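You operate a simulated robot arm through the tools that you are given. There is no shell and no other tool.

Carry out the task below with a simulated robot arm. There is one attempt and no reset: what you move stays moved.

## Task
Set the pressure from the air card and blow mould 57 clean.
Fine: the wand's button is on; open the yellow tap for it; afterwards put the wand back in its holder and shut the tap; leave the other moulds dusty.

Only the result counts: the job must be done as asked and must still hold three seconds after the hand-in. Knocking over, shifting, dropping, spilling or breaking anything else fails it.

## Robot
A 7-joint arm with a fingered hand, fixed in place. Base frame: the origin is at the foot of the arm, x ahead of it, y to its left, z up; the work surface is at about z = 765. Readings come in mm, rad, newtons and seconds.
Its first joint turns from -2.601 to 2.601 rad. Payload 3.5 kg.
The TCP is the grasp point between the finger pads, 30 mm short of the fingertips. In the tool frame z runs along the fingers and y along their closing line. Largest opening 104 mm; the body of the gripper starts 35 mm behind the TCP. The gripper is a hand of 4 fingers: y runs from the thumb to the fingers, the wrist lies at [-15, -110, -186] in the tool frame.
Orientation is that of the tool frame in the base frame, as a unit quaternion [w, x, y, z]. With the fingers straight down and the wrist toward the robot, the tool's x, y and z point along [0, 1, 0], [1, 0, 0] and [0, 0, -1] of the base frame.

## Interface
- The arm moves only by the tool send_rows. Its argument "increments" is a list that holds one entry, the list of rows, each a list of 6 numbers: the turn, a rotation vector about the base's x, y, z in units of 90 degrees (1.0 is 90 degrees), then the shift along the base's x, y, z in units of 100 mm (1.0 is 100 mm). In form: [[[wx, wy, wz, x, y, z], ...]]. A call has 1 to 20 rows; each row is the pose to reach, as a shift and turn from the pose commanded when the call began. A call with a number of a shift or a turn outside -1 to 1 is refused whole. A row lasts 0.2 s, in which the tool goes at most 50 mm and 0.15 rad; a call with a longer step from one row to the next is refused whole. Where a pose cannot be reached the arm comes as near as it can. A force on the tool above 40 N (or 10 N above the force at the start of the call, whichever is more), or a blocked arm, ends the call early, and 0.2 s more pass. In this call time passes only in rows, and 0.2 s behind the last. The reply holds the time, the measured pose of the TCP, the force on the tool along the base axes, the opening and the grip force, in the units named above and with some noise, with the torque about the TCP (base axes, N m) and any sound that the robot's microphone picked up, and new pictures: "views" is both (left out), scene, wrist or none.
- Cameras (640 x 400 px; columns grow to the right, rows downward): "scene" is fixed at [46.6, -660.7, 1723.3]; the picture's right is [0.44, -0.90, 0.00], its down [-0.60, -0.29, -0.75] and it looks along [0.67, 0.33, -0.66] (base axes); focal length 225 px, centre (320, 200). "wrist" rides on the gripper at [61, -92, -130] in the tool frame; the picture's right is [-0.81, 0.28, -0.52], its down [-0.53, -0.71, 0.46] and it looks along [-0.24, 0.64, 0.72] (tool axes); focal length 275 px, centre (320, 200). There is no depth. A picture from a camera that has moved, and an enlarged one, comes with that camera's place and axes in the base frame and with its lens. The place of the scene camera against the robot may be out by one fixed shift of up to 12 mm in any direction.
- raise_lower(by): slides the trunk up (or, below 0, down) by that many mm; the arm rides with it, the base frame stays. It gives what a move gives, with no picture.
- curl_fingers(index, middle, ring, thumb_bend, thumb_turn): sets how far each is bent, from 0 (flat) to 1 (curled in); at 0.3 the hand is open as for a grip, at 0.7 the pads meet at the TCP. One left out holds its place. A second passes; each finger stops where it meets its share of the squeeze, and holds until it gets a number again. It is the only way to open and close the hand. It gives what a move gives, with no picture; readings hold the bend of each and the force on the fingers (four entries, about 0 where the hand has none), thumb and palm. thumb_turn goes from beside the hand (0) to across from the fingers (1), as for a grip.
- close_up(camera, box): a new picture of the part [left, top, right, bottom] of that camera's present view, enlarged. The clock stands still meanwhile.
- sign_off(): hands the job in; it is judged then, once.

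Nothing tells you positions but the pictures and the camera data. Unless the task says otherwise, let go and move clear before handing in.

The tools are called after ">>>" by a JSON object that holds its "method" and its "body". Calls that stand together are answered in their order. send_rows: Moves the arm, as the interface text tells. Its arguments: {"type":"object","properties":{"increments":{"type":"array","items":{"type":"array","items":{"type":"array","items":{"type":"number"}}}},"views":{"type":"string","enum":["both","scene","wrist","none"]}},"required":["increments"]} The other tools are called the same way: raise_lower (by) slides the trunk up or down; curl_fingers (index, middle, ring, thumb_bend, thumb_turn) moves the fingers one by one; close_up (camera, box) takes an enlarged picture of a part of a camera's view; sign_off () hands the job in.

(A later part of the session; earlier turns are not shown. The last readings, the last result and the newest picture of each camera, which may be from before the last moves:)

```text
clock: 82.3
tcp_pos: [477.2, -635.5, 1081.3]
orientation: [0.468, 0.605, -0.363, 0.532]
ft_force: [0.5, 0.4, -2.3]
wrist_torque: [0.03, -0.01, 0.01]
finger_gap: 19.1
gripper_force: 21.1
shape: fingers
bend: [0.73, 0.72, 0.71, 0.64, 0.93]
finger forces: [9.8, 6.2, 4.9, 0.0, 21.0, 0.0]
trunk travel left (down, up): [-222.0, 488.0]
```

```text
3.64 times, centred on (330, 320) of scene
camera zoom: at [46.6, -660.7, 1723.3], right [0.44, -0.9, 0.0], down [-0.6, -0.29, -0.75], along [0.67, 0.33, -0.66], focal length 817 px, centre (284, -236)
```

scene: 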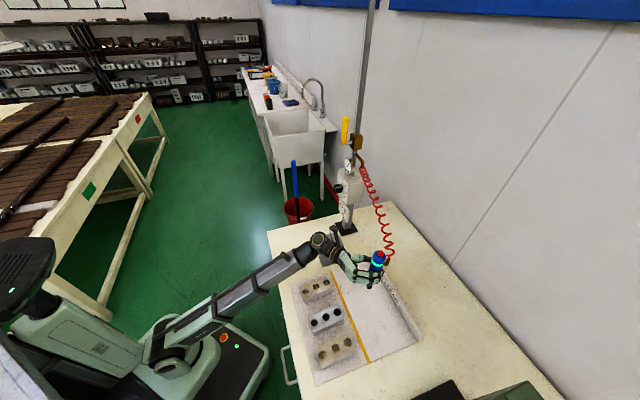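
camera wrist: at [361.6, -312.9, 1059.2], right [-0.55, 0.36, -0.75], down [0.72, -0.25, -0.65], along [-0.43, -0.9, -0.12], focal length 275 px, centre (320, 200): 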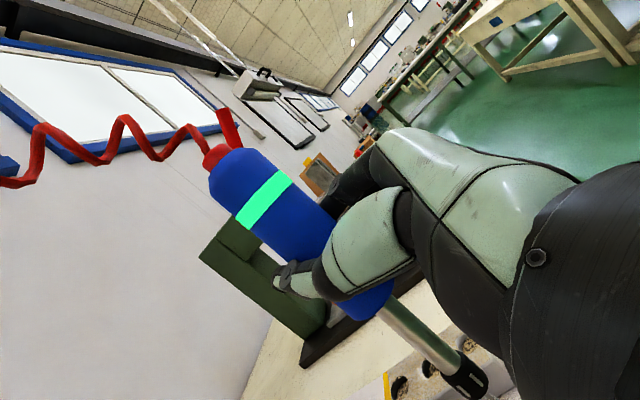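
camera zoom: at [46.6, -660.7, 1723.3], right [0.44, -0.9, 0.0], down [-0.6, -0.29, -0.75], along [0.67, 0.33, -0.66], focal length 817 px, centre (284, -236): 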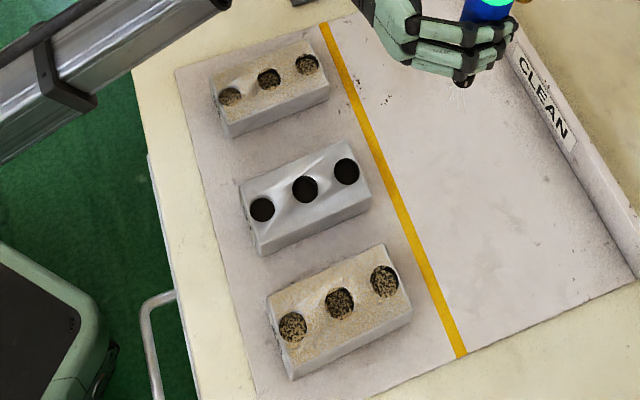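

Mould 57 is clean, the others still dusty. I bring the wand back over the clean area toward its holder.

>>> {"method": "send_rows", "body": {"increments": [[[0, 0, 0, 0.25, 0.25, 0], [0, 0, 0, 0.5, 0.5, 0], [0, 0, 0, 0.75, 0.75, 0], [0, 0, 0, 1.0, 1.0, 0]]], "views": "none"}}

>>> {"method": "send_rows", "body": {"increments": [[[0, 0, 0, 0.11, 0.25, 0], [0, 0, 0, 0.22, 0.5, 0], [0, 0, 0, 0.33, 0.75, 0], [0, 0, 0, 0.44, 1.0, 0]]], "views": "none"}}

>>> {"method": "send_rows", "body": {"increments": [[[0, 0, 0, 0.05, 0.2, 0], [0, 0, 0, 0.1, 0.4, 0], [0, 0, 0, 0.14, 0.59, 0]]], "views": "both"}}

>>> {"method": "close_up", "body": {"camera": "scene", "box": [295, 190, 355, 260]}}

>>> {"method": "close_up", "body": {"camera": "wrist", "box": [340, 240, 540, 400]}}

```text
clock: 83.3
tcp_pos: [577.8, -533.9, 1083.8]
orientation: [0.469, 0.605, -0.364, 0.531]
ft_force: [-0.3, -1.1, -2.4]
wrist_torque: [0.0, 0.0, 0.05]
finger_gap: 18.9
gripper_force: 21.0
shape: fingers
bend: [0.73, 0.72, 0.71, 0.64, 0.93]
finger forces: [9.9, 6.1, 4.8, 0.0, 21.0, 0.0]
trunk travel left (down, up): [-222.0, 488.0]
```

```text
clock: 84.3
tcp_pos: [620.2, -433.9, 1082.5]
orientation: [0.469, 0.605, -0.363, 0.532]
ft_force: [-0.4, -1.0, -2.5]
wrist_torque: [-0.02, 0.04, 0.0]
finger_gap: 18.8
gripper_force: 20.8
shape: fingers
bend: [0.73, 0.72, 0.71, 0.65, 0.93]
finger forces: [10.0, 6.1, 4.6, 0.1, 20.9, 0.1]
trunk travel left (down, up): [-222.0, 488.0]
```

```text
clock: 85.1
tcp_pos: [635.8, -376.4, 1083.1]
orientation: [0.469, 0.605, -0.362, 0.532]
ft_force: [-1.0, 0.1, -1.5]
wrist_torque: [-0.03, 0.0, -0.01]
finger_gap: 19.2
gripper_force: 21.0
shape: fingers
bend: [0.73, 0.72, 0.71, 0.65, 0.93]
finger forces: [9.9, 6.1, 4.7, 0.0, 20.9, 0.1]
trunk travel left (down, up): [-222.0, 488.0]
camera wrist: at [691.7, -220.0, 1124.1], right [-0.55, 0.36, -0.75], down [0.72, -0.25, -0.65], along [-0.43, -0.9, -0.12], focal length 275 px, centre (320, 200)
```

scene: 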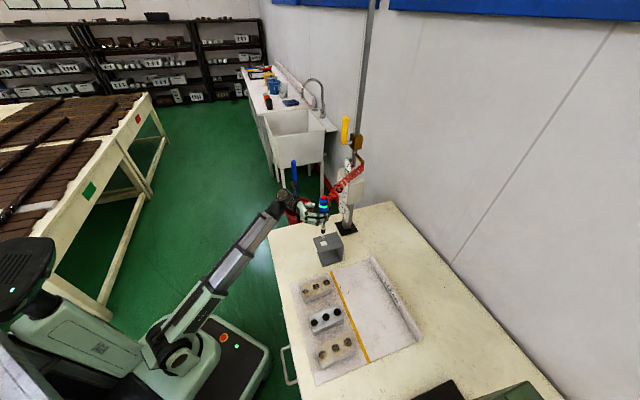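
wrist: 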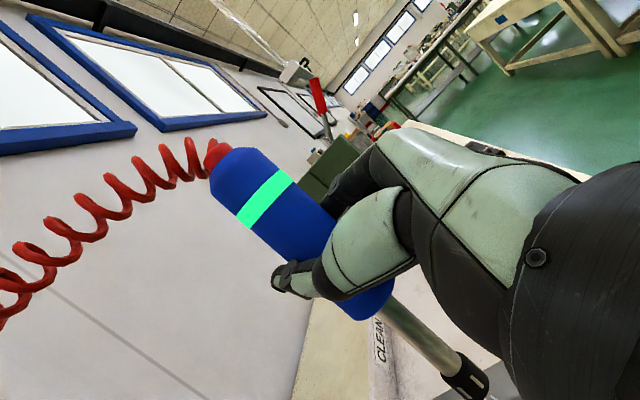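

```text
5.71 times, centred on (325, 225) of scene
camera zoom: at [46.6, -660.7, 1723.3], right [0.44, -0.9, 0.0], down [-0.6, -0.29, -0.75], along [0.67, 0.33, -0.66], focal length 1283 px, centre (291, 57)
```

zoom: 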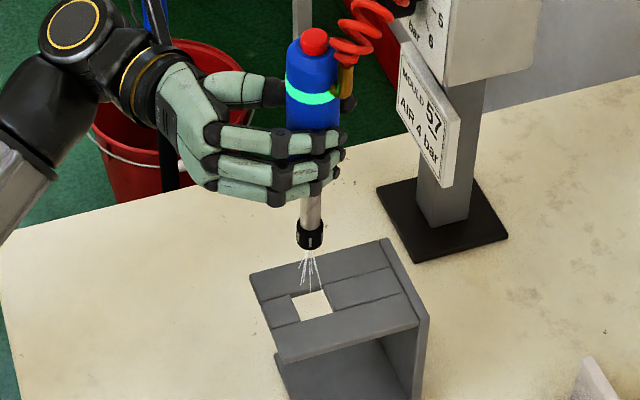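

```text
2.50 times, centred on (440, 320) of wrist
camera zoom: at [691.7, -220.0, 1124.1], right [-0.55, 0.36, -0.75], down [0.72, -0.25, -0.65], along [-0.43, -0.9, -0.12], focal length 688 px, centre (20, -100)
```

zoom: 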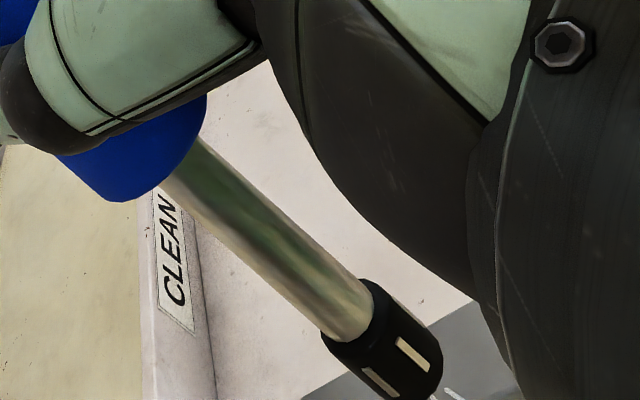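

Nozzle tip is almost above the square hole (needs about 3 mm toward -y). I lower to just above the plate and check again.

>>> {"method": "send_rows", "body": {"increments": [[[0, 0, 0, 0, -0.03, -0.15], [0, 0, 0, 0, -0.03, -0.3], [0, 0, 0, 0, -0.03, -0.45], [0, 0, 0, 0, -0.03, -0.55]]], "views": "wrist"}}

>>> {"method": "close_up", "body": {"camera": "scene", "box": [305, 215, 345, 255]}}

```text
clock: 86.1
tcp_pos: [635.3, -378.6, 1027.0]
orientation: [0.469, 0.604, -0.363, 0.532]
ft_force: [-0.3, 0.5, -2.3]
wrist_torque: [-0.01, 0.01, 0.0]
finger_gap: 19.1
gripper_force: 20.3
shape: fingers
bend: [0.73, 0.72, 0.71, 0.65, 0.93]
finger forces: [10.0, 6.1, 4.7, 0.0, 21.0, 0.0]
trunk travel left (down, up): [-222.0, 488.0]
camera wrist: at [691.6, -223.0, 1069.6], right [-0.55, 0.36, -0.75], down [0.72, -0.25, -0.65], along [-0.43, -0.9, -0.12], focal length 275 px, centre (320, 200)
```

wrist: 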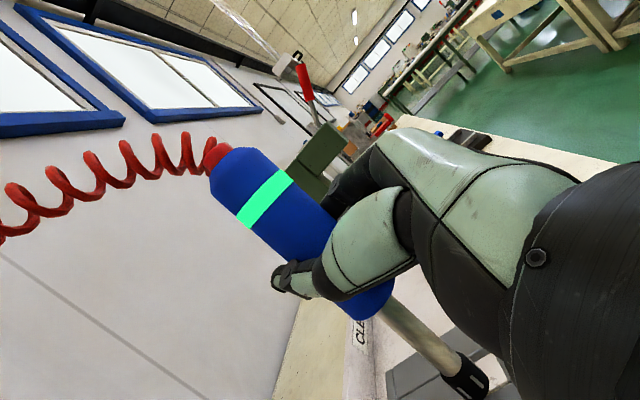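

```text
10.00 times, centred on (325, 235) of scene
camera zoom: at [46.6, -660.7, 1723.3], right [0.44, -0.9, 0.0], down [-0.6, -0.29, -0.75], along [0.67, 0.33, -0.66], focal length 2246 px, centre (270, -150)
```

zoom: 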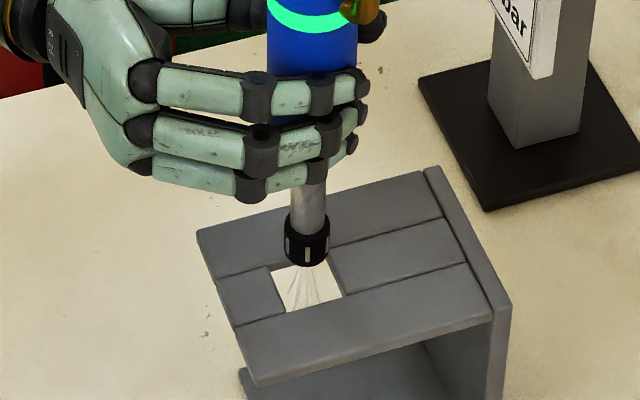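

Nearly centred; I nudge 3 mm in -x and lower 12 mm to see the tip enter the hole.

>>> {"method": "send_rows", "body": {"increments": [[[0, 0, 0, -0.03, 0, 0], [0, 0, 0, -0.03, 0, -0.06], [0, 0, 0, -0.03, 0, -0.12]]], "views": "wrist"}}

>>> {"method": "close_up", "body": {"camera": "scene", "box": [305, 215, 345, 255]}}

>>> {"method": "close_up", "body": {"camera": "wrist", "box": [360, 280, 520, 400]}}

```text
clock: 86.9
tcp_pos: [631.6, -377.8, 1020.1]
orientation: [0.469, 0.603, -0.363, 0.533]
ft_force: [-2.0, -5.4, 24.8]
wrist_torque: [-0.39, -0.04, -0.03]
finger_gap: 18.7
gripper_force: 22.0
shape: fingers
bend: [0.73, 0.72, 0.71, 0.65, 0.92]
finger forces: [11.0, 6.6, 5.5, 0.0, 20.0, 0.0]
trunk travel left (down, up): [-222.0, 488.0]
camera wrist: at [686.9, -222.8, 1061.0], right [-0.55, 0.36, -0.75], down [0.72, -0.26, -0.65], along [-0.43, -0.9, -0.12], focal length 275 px, centre (320, 200)
```

wrist: 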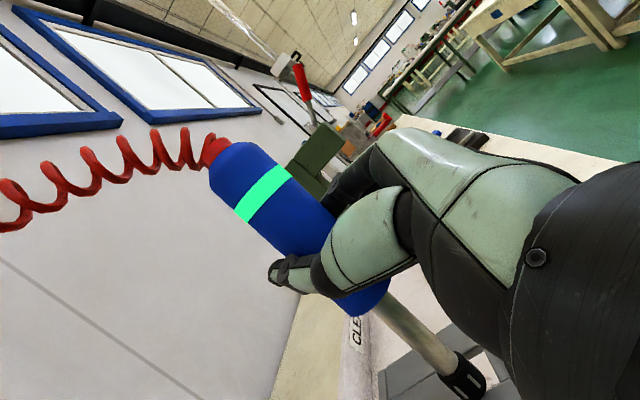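

```text
10.00 times, centred on (325, 235) of scene
camera zoom: at [46.6, -660.7, 1723.3], right [0.44, -0.9, 0.0], down [-0.6, -0.29, -0.75], along [0.67, 0.33, -0.66], focal length 2246 px, centre (270, -150)
```

zoom: 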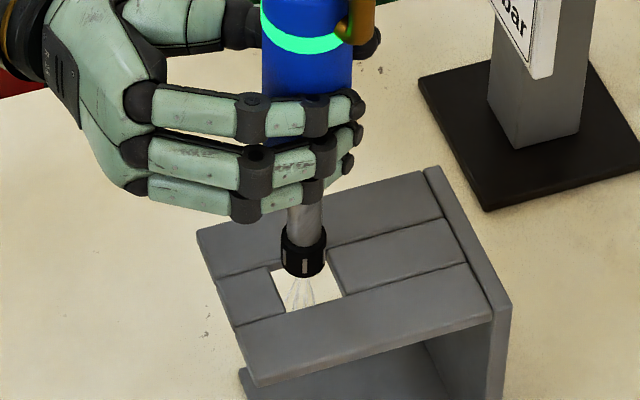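

```text
3.33 times, centred on (440, 340) of wrist
camera zoom: at [686.9, -222.8, 1061.0], right [-0.55, 0.36, -0.75], down [0.72, -0.26, -0.65], along [-0.43, -0.9, -0.12], focal length 918 px, centre (-80, -267)
```

zoom: 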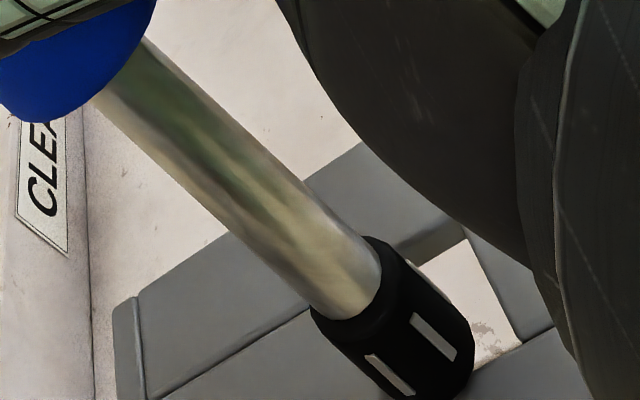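

The tip touched the plate's edge: it is about 147 mm below the TCP and 6–7 mm off toward +x,+y. I lift, shift and try again.

>>> {"method": "send_rows", "body": {"increments": [[[0, 0, 0, 0, 0, 0.08], [0, 0, 0, -0.05, -0.045, 0.08], [0, 0, 0, -0.05, -0.045, 0.08]]], "views": "none"}}

>>> {"method": "close_up", "body": {"camera": "scene", "box": [305, 215, 345, 255]}}

>>> {"method": "close_up", "body": {"camera": "wrist", "box": [360, 280, 520, 400]}}

```text
clock: 87.7
tcp_pos: [626.6, -382.2, 1022.0]
orientation: [0.468, 0.605, -0.363, 0.531]
ft_force: [-0.3, 0.3, -0.9]
wrist_torque: [0.04, 0.01, 0.0]
finger_gap: 18.5
gripper_force: 21.9
shape: fingers
bend: [0.73, 0.72, 0.71, 0.65, 0.93]
finger forces: [11.3, 6.4, 4.8, 0.0, 22.2, 0.0]
trunk travel left (down, up): [-222.0, 488.0]
```

```text
10.00 times, centred on (325, 235) of scene
camera zoom: at [46.6, -660.7, 1723.3], right [0.44, -0.9, 0.0], down [-0.6, -0.29, -0.75], along [0.67, 0.33, -0.66], focal length 2246 px, centre (270, -150)
```

zoom: 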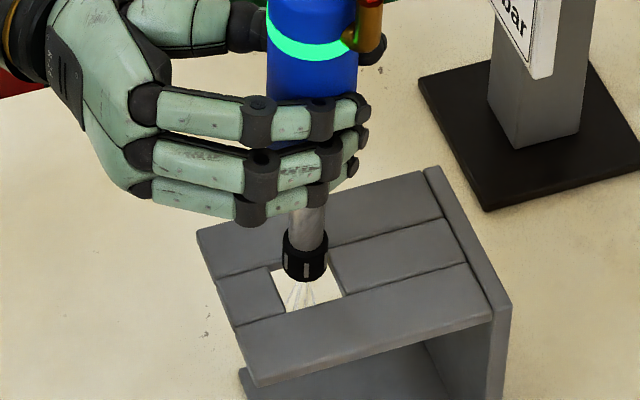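

```text
3.33 times, centred on (440, 340) of wrist
camera zoom: at [683.5, -227.0, 1065.4], right [-0.55, 0.36, -0.75], down [0.72, -0.25, -0.65], along [-0.43, -0.9, -0.12], focal length 918 px, centre (-80, -267)
```

zoom: 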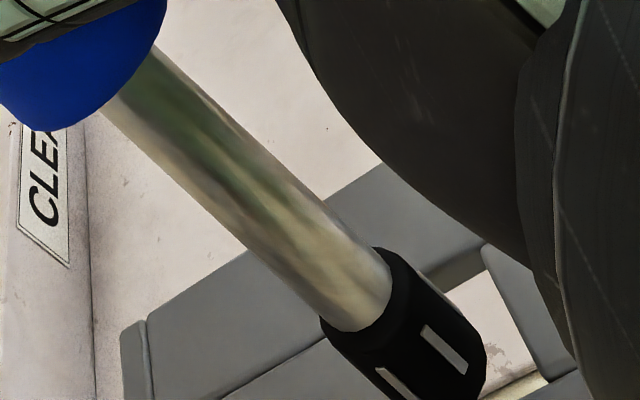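

Now nearly concentric. One more 2–3 mm nudge and I lower gently.

>>> {"method": "send_rows", "body": {"increments": [[[0, 0, 0, -0.025, -0.015, 0], [0, 0, 0, -0.025, -0.015, -0.05], [0, 0, 0, -0.025, -0.015, -0.1], [0, 0, 0, -0.025, -0.015, -0.15]]], "views": "none"}}

>>> {"method": "close_up", "body": {"camera": "scene", "box": [305, 215, 345, 255]}}

>>> {"method": "close_up", "body": {"camera": "wrist", "box": [360, 280, 520, 400]}}

```text
clock: 88.7
tcp_pos: [624.3, -384.1, 1008.1]
orientation: [0.469, 0.604, -0.363, 0.532]
ft_force: [-0.5, -0.3, -1.6]
wrist_torque: [0.02, 0.02, -0.04]
finger_gap: 18.8
gripper_force: 22.3
shape: fingers
bend: [0.73, 0.72, 0.71, 0.65, 0.93]
finger forces: [11.3, 6.3, 4.8, 0.1, 22.2, 0.1]
trunk travel left (down, up): [-222.0, 488.0]
```

```text
10.00 times, centred on (325, 235) of scene
camera zoom: at [46.6, -660.7, 1723.3], right [0.44, -0.9, 0.0], down [-0.6, -0.29, -0.75], along [0.67, 0.33, -0.66], focal length 2246 px, centre (270, -150)
```

zoom: 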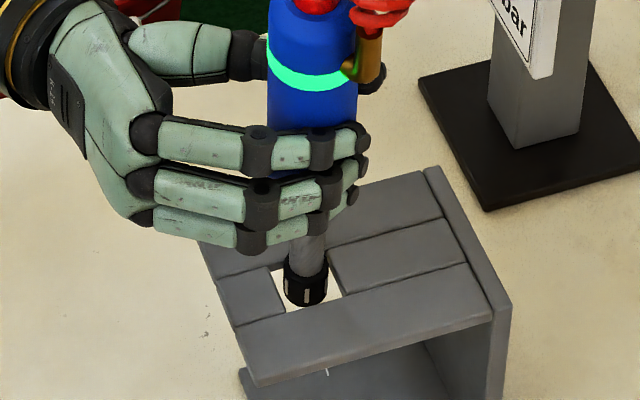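

```text
3.33 times, centred on (440, 340) of wrist
camera zoom: at [680.8, -228.5, 1050.7], right [-0.55, 0.36, -0.75], down [0.72, -0.25, -0.65], along [-0.43, -0.9, -0.12], focal length 918 px, centre (-80, -267)
```

zoom: 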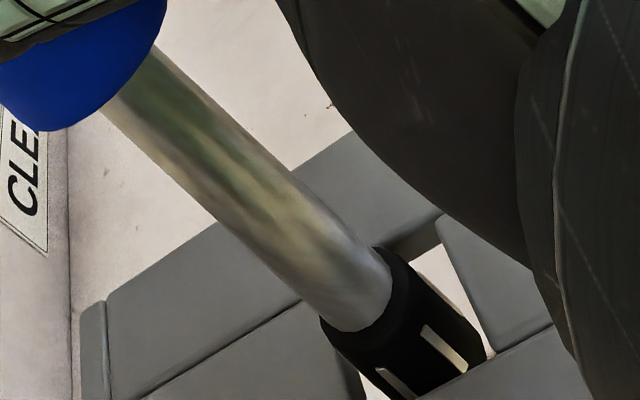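

The tip is in the hole with no contact force. I lower further in small steps.

>>> {"method": "send_rows", "body": {"increments": [[[0, 0, 0, 0, 0, -0.07], [0, 0, 0, 0, 0, -0.14], [0, 0, 0, 0, 0, -0.21], [0, 0, 0, 0, 0, -0.28], [0, 0, 0, 0, 0, -0.35]]], "views": "none"}}

>>> {"method": "close_up", "body": {"camera": "scene", "box": [300, 210, 350, 260]}}

>>> {"method": "close_up", "body": {"camera": "wrist", "box": [300, 260, 500, 400]}}

```text
clock: 89.9
tcp_pos: [624.5, -384.3, 973.3]
orientation: [0.469, 0.605, -0.363, 0.532]
ft_force: [-0.8, 0.0, -2.0]
wrist_torque: [0.0, 0.03, 0.01]
finger_gap: 18.5
gripper_force: 21.8
shape: fingers
bend: [0.73, 0.72, 0.71, 0.65, 0.93]
finger forces: [11.2, 6.1, 4.8, 0.0, 22.2, 0.0]
trunk travel left (down, up): [-222.0, 488.0]
```

```text
8.00 times, centred on (325, 235) of scene
camera zoom: at [46.6, -660.7, 1723.3], right [0.44, -0.9, 0.0], down [-0.6, -0.29, -0.75], along [0.67, 0.33, -0.66], focal length 1797 px, centre (280, -80)
```

zoom: 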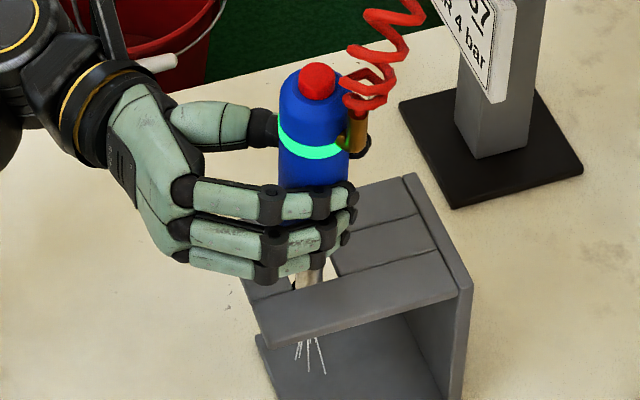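

```text
2.86 times, centred on (400, 330) of wrist
camera zoom: at [681.1, -228.7, 1015.5], right [-0.55, 0.36, -0.75], down [0.72, -0.25, -0.65], along [-0.43, -0.9, -0.12], focal length 786 px, centre (91, -171)
```

zoom: 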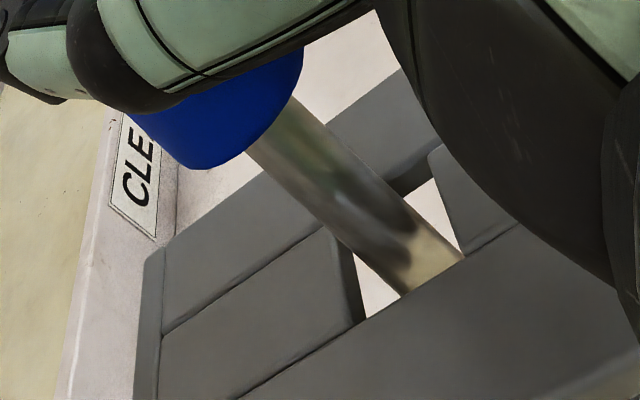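

The nozzle passes through well. I lower another 28 mm.

>>> {"method": "send_rows", "body": {"increments": [[[0, 0, 0, 0, 0, -0.06], [0, 0, 0, 0, 0, -0.12], [0, 0, 0, 0, 0, -0.18], [0, 0, 0, 0, 0, -0.23], [0, 0, 0, 0, 0, -0.28]]], "views": "none"}}

>>> {"method": "close_up", "body": {"camera": "scene", "box": [300, 210, 350, 260]}}

>>> {"method": "close_up", "body": {"camera": "wrist", "box": [300, 260, 500, 400]}}

```text
clock: 91.1
tcp_pos: [624.8, -383.8, 946.5]
orientation: [0.469, 0.605, -0.364, 0.531]
ft_force: [-0.4, 0.4, -2.7]
wrist_torque: [-0.01, -0.02, 0.01]
finger_gap: 18.7
gripper_force: 22.0
shape: fingers
bend: [0.73, 0.72, 0.71, 0.65, 0.93]
finger forces: [11.3, 6.2, 4.7, 0.0, 22.2, 0.0]
trunk travel left (down, up): [-222.0, 488.0]
```

```text
8.00 times, centred on (325, 235) of scene
camera zoom: at [46.6, -660.7, 1723.3], right [0.44, -0.9, 0.0], down [-0.6, -0.29, -0.75], along [0.67, 0.33, -0.66], focal length 1797 px, centre (280, -80)
```

zoom: 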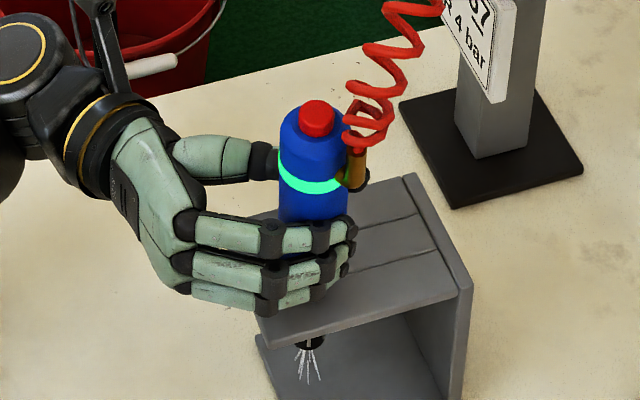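

```text
2.86 times, centred on (400, 330) of wrist
camera zoom: at [681.0, -228.9, 987.5], right [-0.55, 0.36, -0.75], down [0.72, -0.25, -0.65], along [-0.43, -0.9, -0.12], focal length 786 px, centre (91, -171)
```

zoom: 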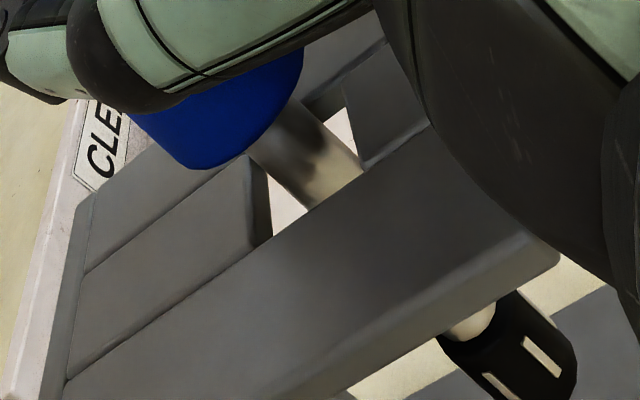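

>>> {"method": "send_rows", "body": {"increments": [[[0, 0, 0, 0, 0, -0.04], [0, 0, 0, 0, 0, -0.08], [0, 0, 0, 0, 0, -0.11]]], "views": "none"}}

>>> {"method": "close_up", "body": {"camera": "wrist", "box": [300, 260, 500, 400]}}

>>> {"method": "close_up", "body": {"camera": "scene", "box": [300, 210, 350, 260]}}

```text
clock: 91.9
tcp_pos: [624.7, -384.8, 935.5]
orientation: [0.469, 0.605, -0.363, 0.532]
ft_force: [-0.2, 0.2, -2.6]
wrist_torque: [-0.01, 0.01, -0.01]
finger_gap: 18.7
gripper_force: 21.9
shape: fingers
bend: [0.73, 0.72, 0.71, 0.65, 0.93]
finger forces: [11.3, 6.1, 4.7, 0.0, 22.1, 0.1]
trunk travel left (down, up): [-222.0, 488.0]
```

```text
2.86 times, centred on (400, 330) of wrist
camera zoom: at [681.1, -228.8, 976.7], right [-0.55, 0.36, -0.75], down [0.72, -0.25, -0.65], along [-0.43, -0.9, -0.12], focal length 786 px, centre (91, -171)
```

zoom: 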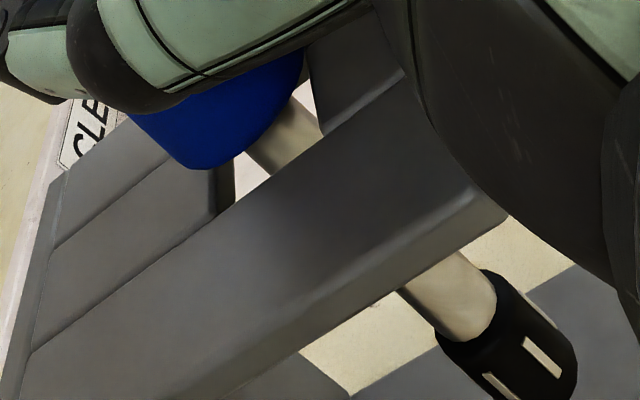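

```text
8.00 times, centred on (325, 235) of scene
camera zoom: at [46.6, -660.7, 1723.3], right [0.44, -0.9, 0.0], down [-0.6, -0.29, -0.75], along [0.67, 0.33, -0.66], focal length 1797 px, centre (280, -80)
```

zoom: 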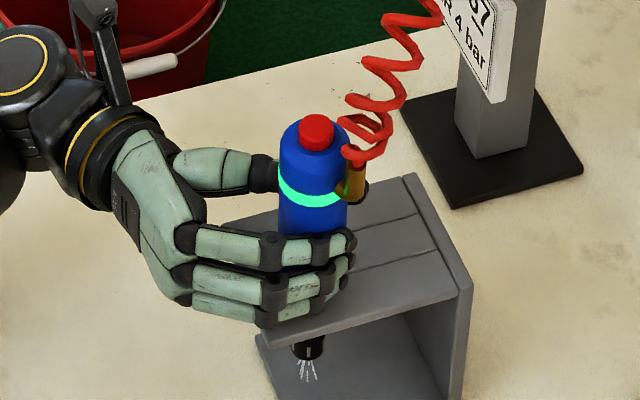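

>>> {"method": "send_rows", "body": {"increments": [[[0, 0, 0, 0, 0, -0.02], [0, 0, 0, 0, 0, -0.04], [0, 0, 0, 0, 0, -0.06]]], "views": "none"}}

>>> {"method": "close_up", "body": {"camera": "wrist", "box": [300, 260, 500, 400]}}

```text
clock: 92.7
tcp_pos: [624.9, -383.2, 930.8]
orientation: [0.469, 0.604, -0.362, 0.534]
ft_force: [3.0, -1.2, 12.6]
wrist_torque: [-0.16, 0.02, 0.01]
finger_gap: 18.7
gripper_force: 21.7
shape: fingers
bend: [0.73, 0.72, 0.71, 0.65, 0.92]
finger forces: [10.2, 5.7, 4.3, 0.0, 22.6, 0.1]
trunk travel left (down, up): [-222.0, 488.0]
```

```text
2.86 times, centred on (400, 330) of wrist
camera zoom: at [680.7, -228.4, 972.0], right [-0.55, 0.36, -0.75], down [0.72, -0.25, -0.65], along [-0.42, -0.9, -0.12], focal length 786 px, centre (91, -171)
```

zoom: 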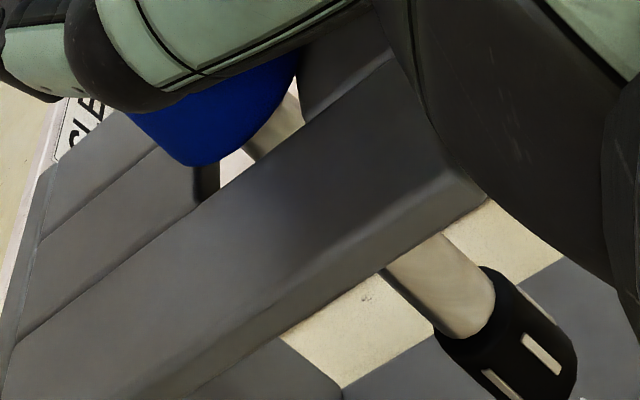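

Contact of about 13 N appears. I check what is touching.

>>> {"method": "close_up", "body": {"camera": "scene", "box": [305, 220, 345, 260]}}

>>> {"method": "close_up", "body": {"camera": "wrist", "box": [320, 260, 420, 340]}}

```text
10.00 times, centred on (325, 240) of scene
camera zoom: at [46.6, -660.7, 1723.3], right [0.44, -0.9, 0.0], down [-0.6, -0.29, -0.75], along [0.67, 0.33, -0.66], focal length 2246 px, centre (270, -200)
```

zoom: 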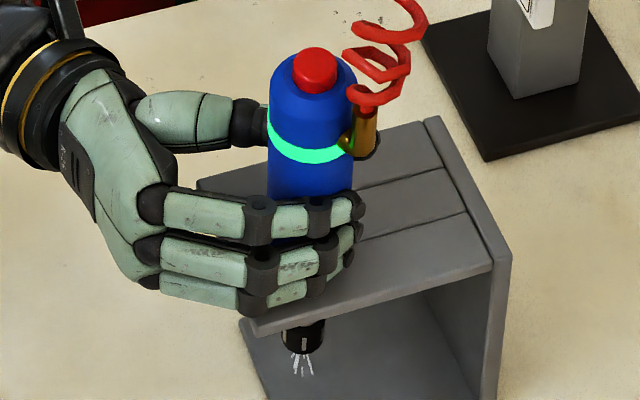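

```text
5.00 times, centred on (370, 300) of wrist
camera zoom: at [680.7, -228.4, 972.0], right [-0.55, 0.36, -0.75], down [0.72, -0.25, -0.65], along [-0.42, -0.9, -0.12], focal length 1376 px, centre (70, -300)
```

zoom: 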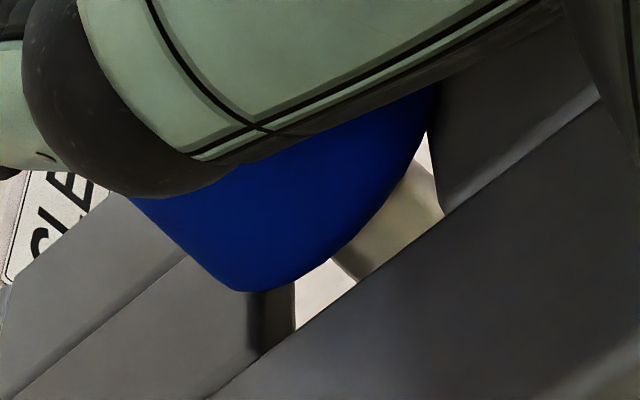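

The ring finger is resting on the plate while the handle is only a few millimetres above it. I relieve the contact slightly and release so the handle settles down.

>>> {"method": "send_rows", "body": {"increments": [[[0, 0, 0, 0, 0, 0.025]]], "views": "none"}}

>>> {"method": "curl_fingers", "body": {"index": 0.58, "middle": 0.58, "ring": 0.55, "thumb_bend": 0.58}}

>>> {"method": "close_up", "body": {"camera": "scene", "box": [305, 220, 345, 260]}}

>>> {"method": "close_up", "body": {"camera": "wrist", "box": [180, 120, 440, 400]}}

```text
clock: 93.1
tcp_pos: [624.9, -385.0, 931.1]
orientation: [0.469, 0.605, -0.363, 0.532]
ft_force: [1.2, -0.4, 5.4]
wrist_torque: [-0.08, 0.02, 0.06]
finger_gap: 18.4
gripper_force: 21.9
shape: fingers
bend: [0.73, 0.72, 0.71, 0.65, 0.92]
finger forces: [10.9, 6.0, 4.4, 0.0, 21.7, 0.1]
trunk travel left (down, up): [-222.0, 488.0]
```

```text
clock: 94.1
tcp_pos: [625.1, -383.5, 931.0]
orientation: [0.469, 0.605, -0.364, 0.531]
ft_force: [1.5, 0.9, 1.2]
wrist_torque: [0.01, -0.1, 0.04]
finger_gap: 36.0
gripper_force: 1.4
shape: fingers
bend: [0.57, 0.57, 0.55, 0.56, 0.96]
finger forces: [0.0, 0.0, 0.0, 0.1, 2.2, 0.0]
trunk travel left (down, up): [-222.0, 488.0]
```

```text
10.00 times, centred on (325, 240) of scene
camera zoom: at [46.6, -660.7, 1723.3], right [0.44, -0.9, 0.0], down [-0.6, -0.29, -0.75], along [0.67, 0.33, -0.66], focal length 2246 px, centre (270, -200)
```

zoom: 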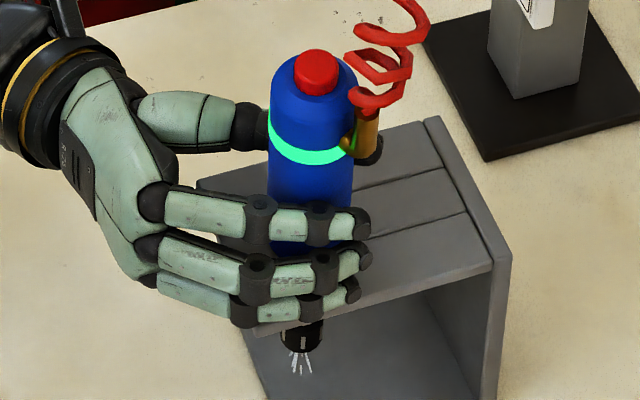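

```text
1.43 times, centred on (310, 260) of wrist
camera zoom: at [681.1, -228.8, 973.1], right [-0.55, 0.36, -0.75], down [0.72, -0.25, -0.65], along [-0.43, -0.9, -0.12], focal length 393 px, centre (334, 114)
```

zoom: 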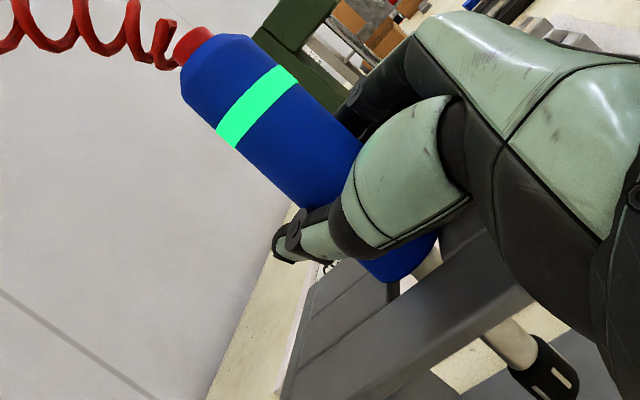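

>>> {"method": "curl_fingers", "body": {"index": 0.42, "middle": 0.42, "ring": 0.42, "thumb_bend": 0.4}}

>>> {"method": "close_up", "body": {"camera": "scene", "box": [305, 220, 345, 260]}}

>>> {"method": "close_up", "body": {"camera": "wrist", "box": [180, 120, 440, 400]}}

```text
clock: 95.1
tcp_pos: [624.4, -383.3, 931.5]
orientation: [0.468, 0.605, -0.362, 0.533]
ft_force: [0.0, 0.6, -0.1]
wrist_torque: [-0.03, 0.01, 0.02]
finger_gap: 74.9
gripper_force: 0.1
shape: fingers
bend: [0.42, 0.42, 0.42, 0.4, 0.97]
finger forces: [0.0, 0.0, 0.1, 0.1, 0.1, 0.0]
trunk travel left (down, up): [-222.0, 488.0]
```

```text
10.00 times, centred on (325, 240) of scene
camera zoom: at [46.6, -660.7, 1723.3], right [0.44, -0.9, 0.0], down [-0.6, -0.29, -0.75], along [0.67, 0.33, -0.66], focal length 2246 px, centre (270, -200)
```

zoom: 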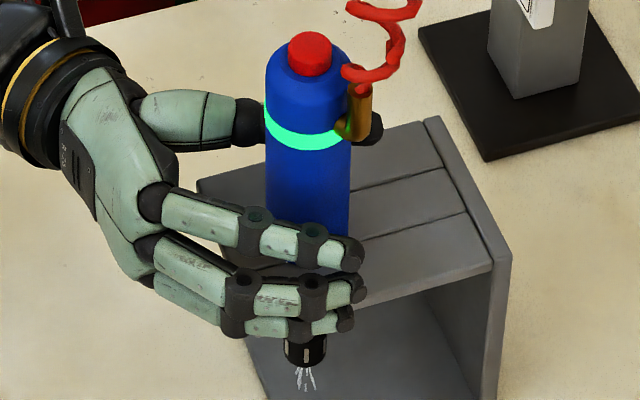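

```text
1.43 times, centred on (310, 260) of wrist
camera zoom: at [681.0, -228.9, 973.1], right [-0.55, 0.36, -0.75], down [0.72, -0.25, -0.65], along [-0.43, -0.9, -0.12], focal length 393 px, centre (334, 114)
```

zoom: 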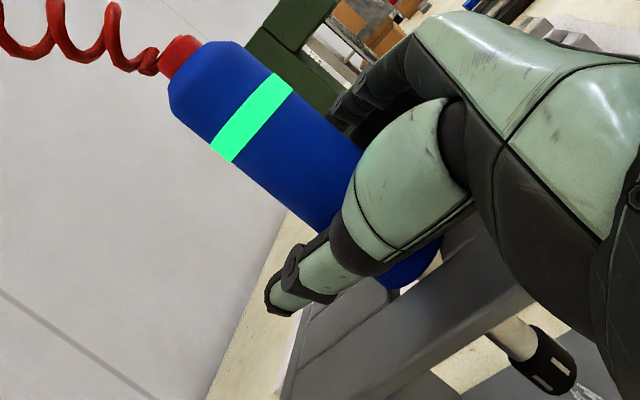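

Released and standing. I open fully and back out along the finger direction.

>>> {"method": "curl_fingers", "body": {"index": 0.36, "middle": 0.36, "ring": 0.36, "thumb_bend": 0.25}}

>>> {"method": "send_rows", "body": {"increments": [[[0, 0, 0, -0.03, 0.15, 0.03], [0, 0, 0, -0.07, 0.35, 0.03], [0, 0, 0, -0.15, 0.6, 0.03], [0, 0, 0, -0.25, 0.95, 0.03]]], "views": "both"}}

>>> {"method": "close_up", "body": {"camera": "scene", "box": [295, 205, 355, 265]}}

>>> {"method": "close_up", "body": {"camera": "wrist", "box": [180, 180, 440, 400]}}

```text
clock: 96.1
tcp_pos: [625.1, -385.0, 930.8]
orientation: [0.469, 0.604, -0.363, 0.532]
ft_force: [0.7, -0.3, -0.1]
wrist_torque: [0.01, 0.0, 0.03]
finger_gap: 99.4
gripper_force: 0.1
shape: fingers
bend: [0.36, 0.36, 0.36, 0.25, 0.97]
finger forces: [0.1, 0.0, 0.1, 0.1, 0.0, 0.0]
trunk travel left (down, up): [-222.0, 488.0]
```

```text
clock: 97.1
tcp_pos: [600.0, -289.1, 934.5]
orientation: [0.469, 0.605, -0.363, 0.532]
ft_force: [-0.4, -0.3, 0.8]
wrist_torque: [0.02, 0.01, -0.04]
finger_gap: 99.3
gripper_force: 0.0
shape: fingers
bend: [0.36, 0.36, 0.36, 0.25, 0.97]
finger forces: [0.1, 0.1, 0.1, 0.1, 0.0, 0.0]
trunk travel left (down, up): [-222.0, 488.0]
camera wrist: at [655.9, -133.9, 976.2], right [-0.55, 0.36, -0.75], down [0.72, -0.25, -0.65], along [-0.43, -0.9, -0.12], focal length 275 px, centre (320, 200)
```

scene: 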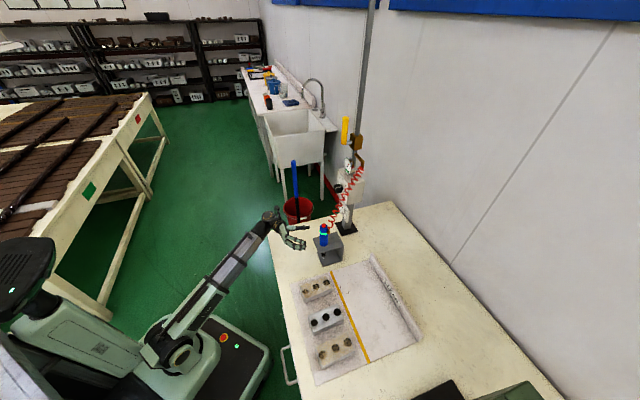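
wrist: 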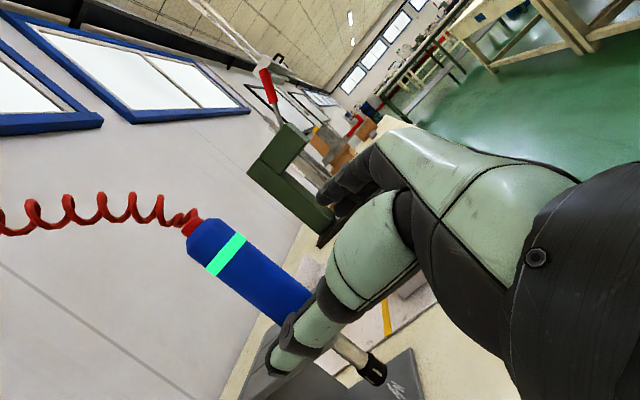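

```text
6.67 times, centred on (325, 235) of scene
camera zoom: at [46.6, -660.7, 1723.3], right [0.44, -0.9, 0.0], down [-0.6, -0.29, -0.75], along [0.67, 0.33, -0.66], focal length 1497 px, centre (287, -33)
```

zoom: 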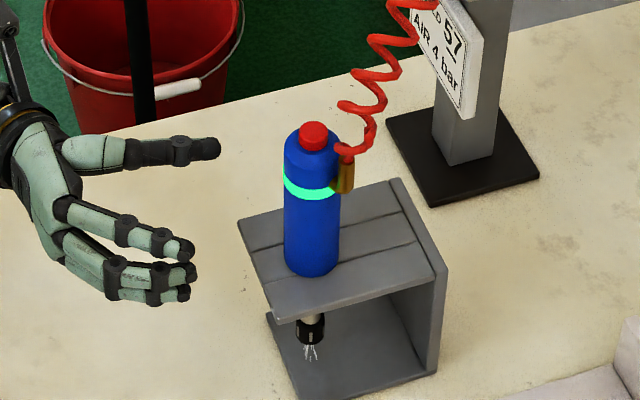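

```text
1.82 times, centred on (310, 290) of wrist
camera zoom: at [655.9, -133.9, 976.2], right [-0.55, 0.36, -0.75], down [0.72, -0.25, -0.65], along [-0.43, -0.9, -0.12], focal length 500 px, centre (338, 36)
```

zoom: 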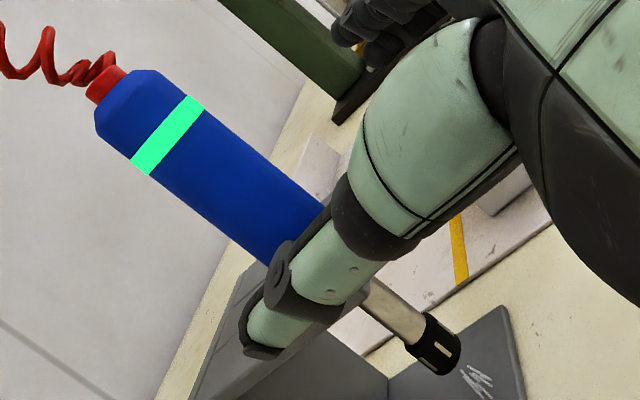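

The wand is back, standing exactly as at the start. Next is shutting the tap: I close the hand to a fist, square it up, and raise the trunk to lever height.

>>> {"method": "send_rows", "body": {"increments": [[[0.015, -0.024, 0.075, 0.18, 0.2, 0], [0.031, -0.048, 0.149, 0.36, 0.42, 0], [0.046, -0.071, 0.224, 0.54, 0.63, 0], [0.0616, -0.0951, 0.298, 0.71, 0.84, 0]]], "views": "none"}}

>>> {"method": "curl_fingers", "body": {"index": 0.7, "middle": 0.7, "ring": 0.7, "thumb_bend": 0.7}}

>>> {"method": "raise_lower", "body": {"by": 400}}

>>> {"method": "send_rows", "body": {"increments": [[[0, 0, 0, 0.02, 0.02, 0.05]]], "views": "both"}}

```text
clock: 98.1
tcp_pos: [670.2, -204.7, 934.7]
orientation: [0.275, 0.653, -0.271, 0.652]
ft_force: [-0.7, -0.5, -0.8]
wrist_torque: [0.02, -0.03, 0.02]
finger_gap: 99.6
gripper_force: 0.2
shape: fingers
bend: [0.36, 0.36, 0.36, 0.25, 0.97]
finger forces: [0.0, 0.1, 0.0, 0.0, 0.0, 0.0]
trunk travel left (down, up): [-222.0, 488.0]
```

```text
clock: 99.1
tcp_pos: [671.3, -205.4, 934.4]
orientation: [0.274, 0.652, -0.271, 0.652]
ft_force: [-0.2, 0.9, -0.2]
wrist_torque: [-0.02, -0.03, 0.02]
finger_gap: 1.2
gripper_force: 0.1
shape: fingers
bend: [0.7, 0.7, 0.7, 0.7, 0.97]
finger forces: [0.0, 0.0, 0.0, 0.1, 0.1, 0.0]
trunk travel left (down, up): [-222.0, 488.0]
```

```text
clock: 102.9
tcp_pos: [670.9, -205.6, 1334.3]
orientation: [0.275, 0.653, -0.271, 0.652]
ft_force: [0.4, 0.0, -0.1]
wrist_torque: [0.0, -0.01, -0.02]
finger_gap: 1.6
gripper_force: 0.2
shape: fingers
bend: [0.7, 0.7, 0.7, 0.7, 0.97]
finger forces: [0.0, 0.1, 0.0, 0.1, 0.1, 0.0]
trunk travel left (down, up): [-622.0, 88.0]
```

```text
clock: 103.3
tcp_pos: [673.3, -202.9, 1339.4]
orientation: [0.275, 0.654, -0.271, 0.651]
ft_force: [-0.5, -0.8, 0.1]
wrist_torque: [0.01, -0.02, -0.02]
finger_gap: 1.1
gripper_force: 0.1
shape: fingers
bend: [0.7, 0.7, 0.7, 0.7, 0.97]
finger forces: [0.0, 0.0, 0.1, 0.0, 0.0, 0.0]
trunk travel left (down, up): [-622.0, 88.0]
camera wrist: at [646.2, -45.1, 1399.2], right [-0.56, 0.17, -0.81], down [0.83, 0.17, -0.54], along [0.05, -0.97, -0.24], focal length 275 px, centre (320, 200)
```

scene: 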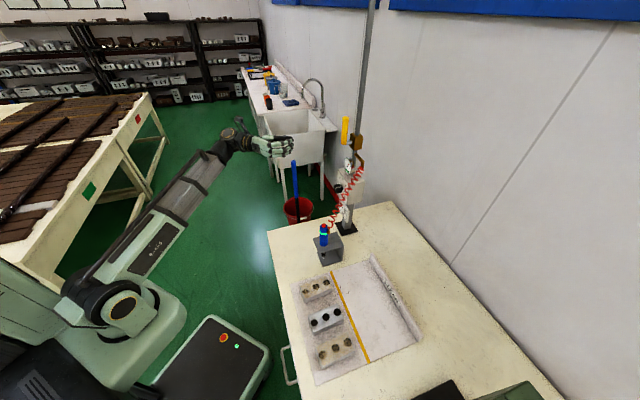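
wrist: 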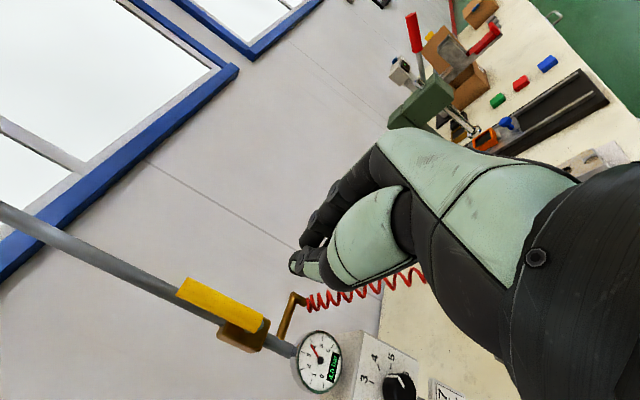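

The lever is upright at l≈331. I bring the fist to its left side, near the top, to push it over to the right.

>>> {"method": "send_rows", "body": {"increments": [[[0, 0, 0, 0.25, -0.03, 0.1], [0, 0, 0, 0.5, -0.07, 0.2], [0, 0, 0, 0.76, -0.1, 0.3]]], "views": "none"}}

>>> {"method": "send_rows", "body": {"increments": [[[0, 0, 0, 0.25, -0.25, 0], [0, 0, 0, 0.5, -0.5, 0], [0, 0, 0, 0.75, -0.75, 0]]], "views": "both"}}

>>> {"method": "close_up", "body": {"camera": "scene", "box": [290, 90, 390, 180]}}

```text
clock: 104.1
tcp_pos: [749.0, -214.0, 1368.1]
orientation: [0.275, 0.653, -0.271, 0.651]
ft_force: [0.6, -0.8, 0.2]
wrist_torque: [0.02, 0.03, -0.02]
finger_gap: 1.2
gripper_force: 0.0
shape: fingers
bend: [0.7, 0.7, 0.7, 0.7, 0.97]
finger forces: [0.1, 0.0, 0.0, 0.0, 0.0, 0.0]
trunk travel left (down, up): [-622.0, 88.0]
```

```text
clock: 104.9
tcp_pos: [824.8, -288.0, 1369.1]
orientation: [0.274, 0.653, -0.271, 0.652]
ft_force: [0.0, 0.2, -1.0]
wrist_torque: [0.0, 0.01, -0.02]
finger_gap: 1.4
gripper_force: 0.0
shape: fingers
bend: [0.7, 0.7, 0.7, 0.7, 0.97]
finger forces: [0.0, 0.1, 0.1, 0.1, 0.0, 0.1]
trunk travel left (down, up): [-622.0, 88.0]
camera wrist: at [797.5, -129.9, 1428.3], right [-0.56, 0.17, -0.81], down [0.83, 0.17, -0.54], along [0.05, -0.97, -0.24], focal length 275 px, centre (320, 200)
```

scene: 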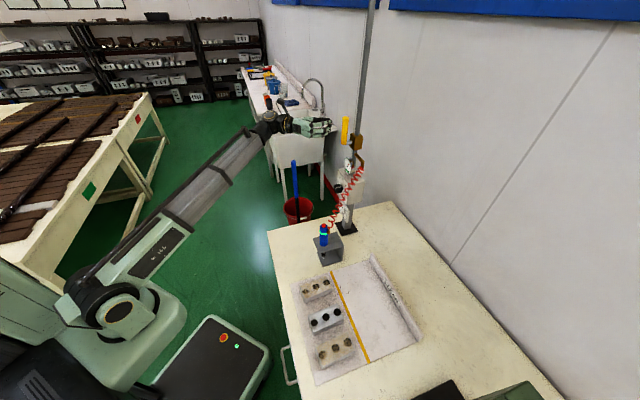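
wrist: 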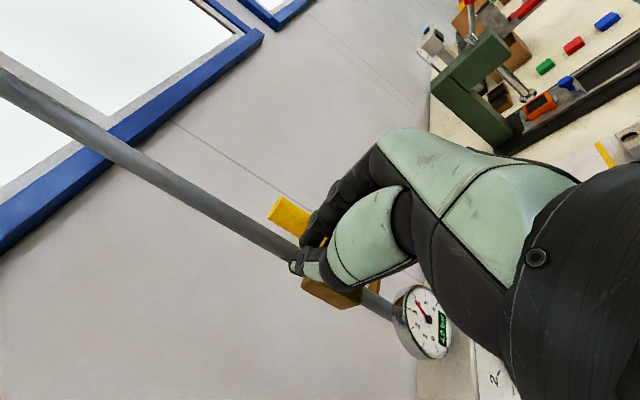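

```text
4.44 times, centred on (340, 135) of scene
camera zoom: at [46.6, -660.7, 1723.3], right [0.44, -0.9, 0.0], down [-0.6, -0.29, -0.75], along [0.67, 0.33, -0.66], focal length 998 px, centre (231, 489)
```

zoom: 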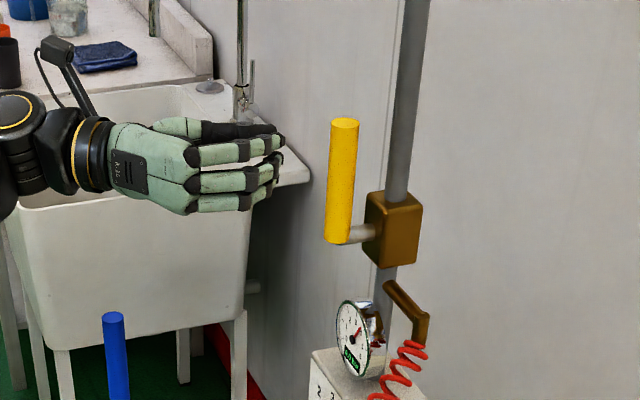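

Fist is level with the lever's upper part, on its left. I move in and push to the right.

>>> {"method": "send_rows", "body": {"increments": [[[0, 0, 0, 0.18, -0.18, 0], [0, 0, 0, 0.36, -0.36, 0]]], "views": "none"}}

>>> {"method": "send_rows", "body": {"increments": [[[0, 0, 0, -0.08, -0.08, 0], [0, 0, 0, -0.15, -0.15, 0], [0, 0, 0, -0.22, -0.22, 0], [0, 0, 0, -0.29, -0.29, -0.02], [0, 0, 0, -0.36, -0.36, -0.04], [0, 0, 0, -0.43, -0.43, -0.06], [0, 0, 0, -0.5, -0.5, -0.08], [0, 0, 0, -0.56, -0.56, -0.1]]], "views": "wrist"}}

>>> {"method": "close_up", "body": {"camera": "scene", "box": [290, 100, 390, 190]}}

```text
clock: 105.5
tcp_pos: [860.2, -325.4, 1369.5]
orientation: [0.275, 0.653, -0.272, 0.652]
ft_force: [0.6, -0.3, 0.2]
wrist_torque: [-0.01, 0.0, -0.02]
finger_gap: 1.3
gripper_force: 0.0
shape: fingers
bend: [0.7, 0.7, 0.7, 0.7, 0.97]
finger forces: [0.0, 0.0, 0.0, 0.0, 0.1, 0.0]
trunk travel left (down, up): [-622.0, 88.0]
```

```text
clock: 107.3
tcp_pos: [804.7, -380.2, 1359.5]
orientation: [0.274, 0.653, -0.271, 0.652]
ft_force: [-0.3, 0.5, 0.5]
wrist_torque: [0.03, 0.0, -0.01]
finger_gap: 1.3
gripper_force: 1.1
shape: fingers
bend: [0.7, 0.7, 0.7, 0.7, 0.97]
finger forces: [0.0, 0.0, 1.5, 0.0, 0.0, 0.0]
trunk travel left (down, up): [-622.0, 88.0]
camera wrist: at [777.2, -222.1, 1419.1], right [-0.56, 0.17, -0.81], down [0.83, 0.17, -0.54], along [0.05, -0.97, -0.24], focal length 275 px, centre (320, 200)
```

wrist: 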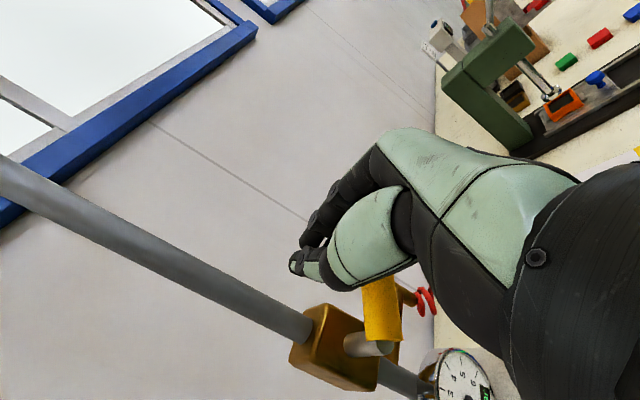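

```text
4.44 times, centred on (340, 145) of scene
camera zoom: at [46.6, -660.7, 1723.3], right [0.44, -0.9, 0.0], down [-0.6, -0.29, -0.75], along [0.67, 0.33, -0.66], focal length 998 px, centre (231, 444)
```

zoom: 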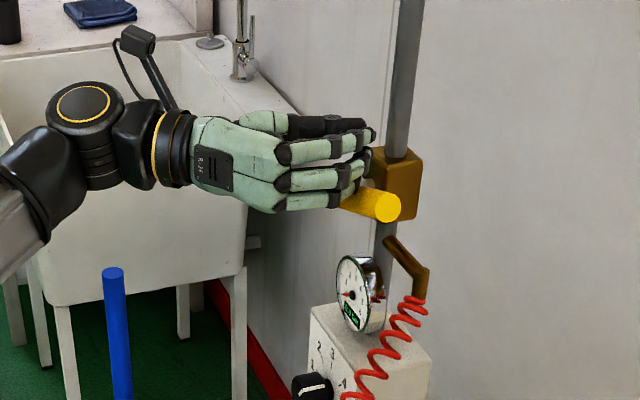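

The lever swung right and the gauge dropped to 0. I continue right and then press down until it stops at horizontal.

>>> {"method": "send_rows", "body": {"increments": [[[0, 0, 0, -0.08, -0.08, -0.02], [0, 0, 0, -0.16, -0.16, -0.04], [0, 0, 0, -0.22, -0.22, -0.06], [0, 0, 0, -0.22, -0.22, -0.1], [0, 0, 0, -0.22, -0.22, -0.14], [0, 0, 0, -0.22, -0.22, -0.18], [0, 0, 0, -0.22, -0.22, -0.22]]], "views": "wrist"}}

>>> {"method": "close_up", "body": {"camera": "scene", "box": [290, 100, 390, 190]}}

```text
clock: 108.9
tcp_pos: [781.3, -401.9, 1338.7]
orientation: [0.275, 0.652, -0.271, 0.652]
ft_force: [-0.5, -0.7, 7.8]
wrist_torque: [-0.19, 0.01, -0.02]
finger_gap: 1.5
gripper_force: 3.9
shape: fingers
bend: [0.7, 0.7, 0.7, 0.7, 0.97]
finger forces: [0.0, 0.0, 7.0, 0.2, 0.0, 0.0]
trunk travel left (down, up): [-622.0, 88.0]
camera wrist: at [754.5, -243.9, 1398.2], right [-0.56, 0.17, -0.81], down [0.83, 0.17, -0.54], along [0.05, -0.97, -0.24], focal length 275 px, centre (320, 200)
```

wrist: 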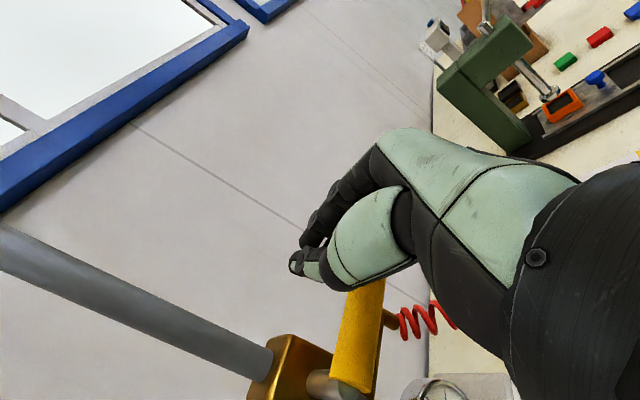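

```text
4.44 times, centred on (340, 145) of scene
camera zoom: at [46.6, -660.7, 1723.3], right [0.44, -0.9, 0.0], down [-0.6, -0.29, -0.75], along [0.67, 0.33, -0.66], focal length 998 px, centre (231, 444)
```

zoom: 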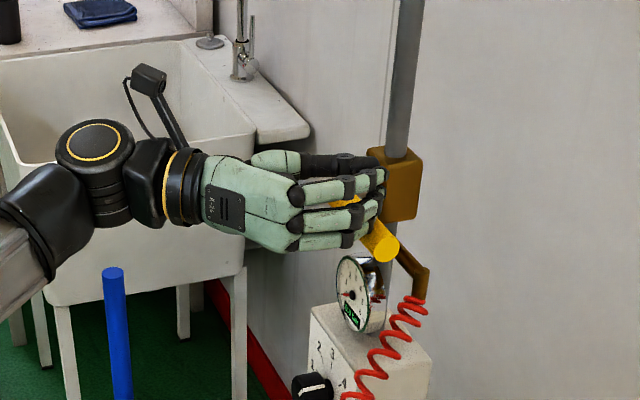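

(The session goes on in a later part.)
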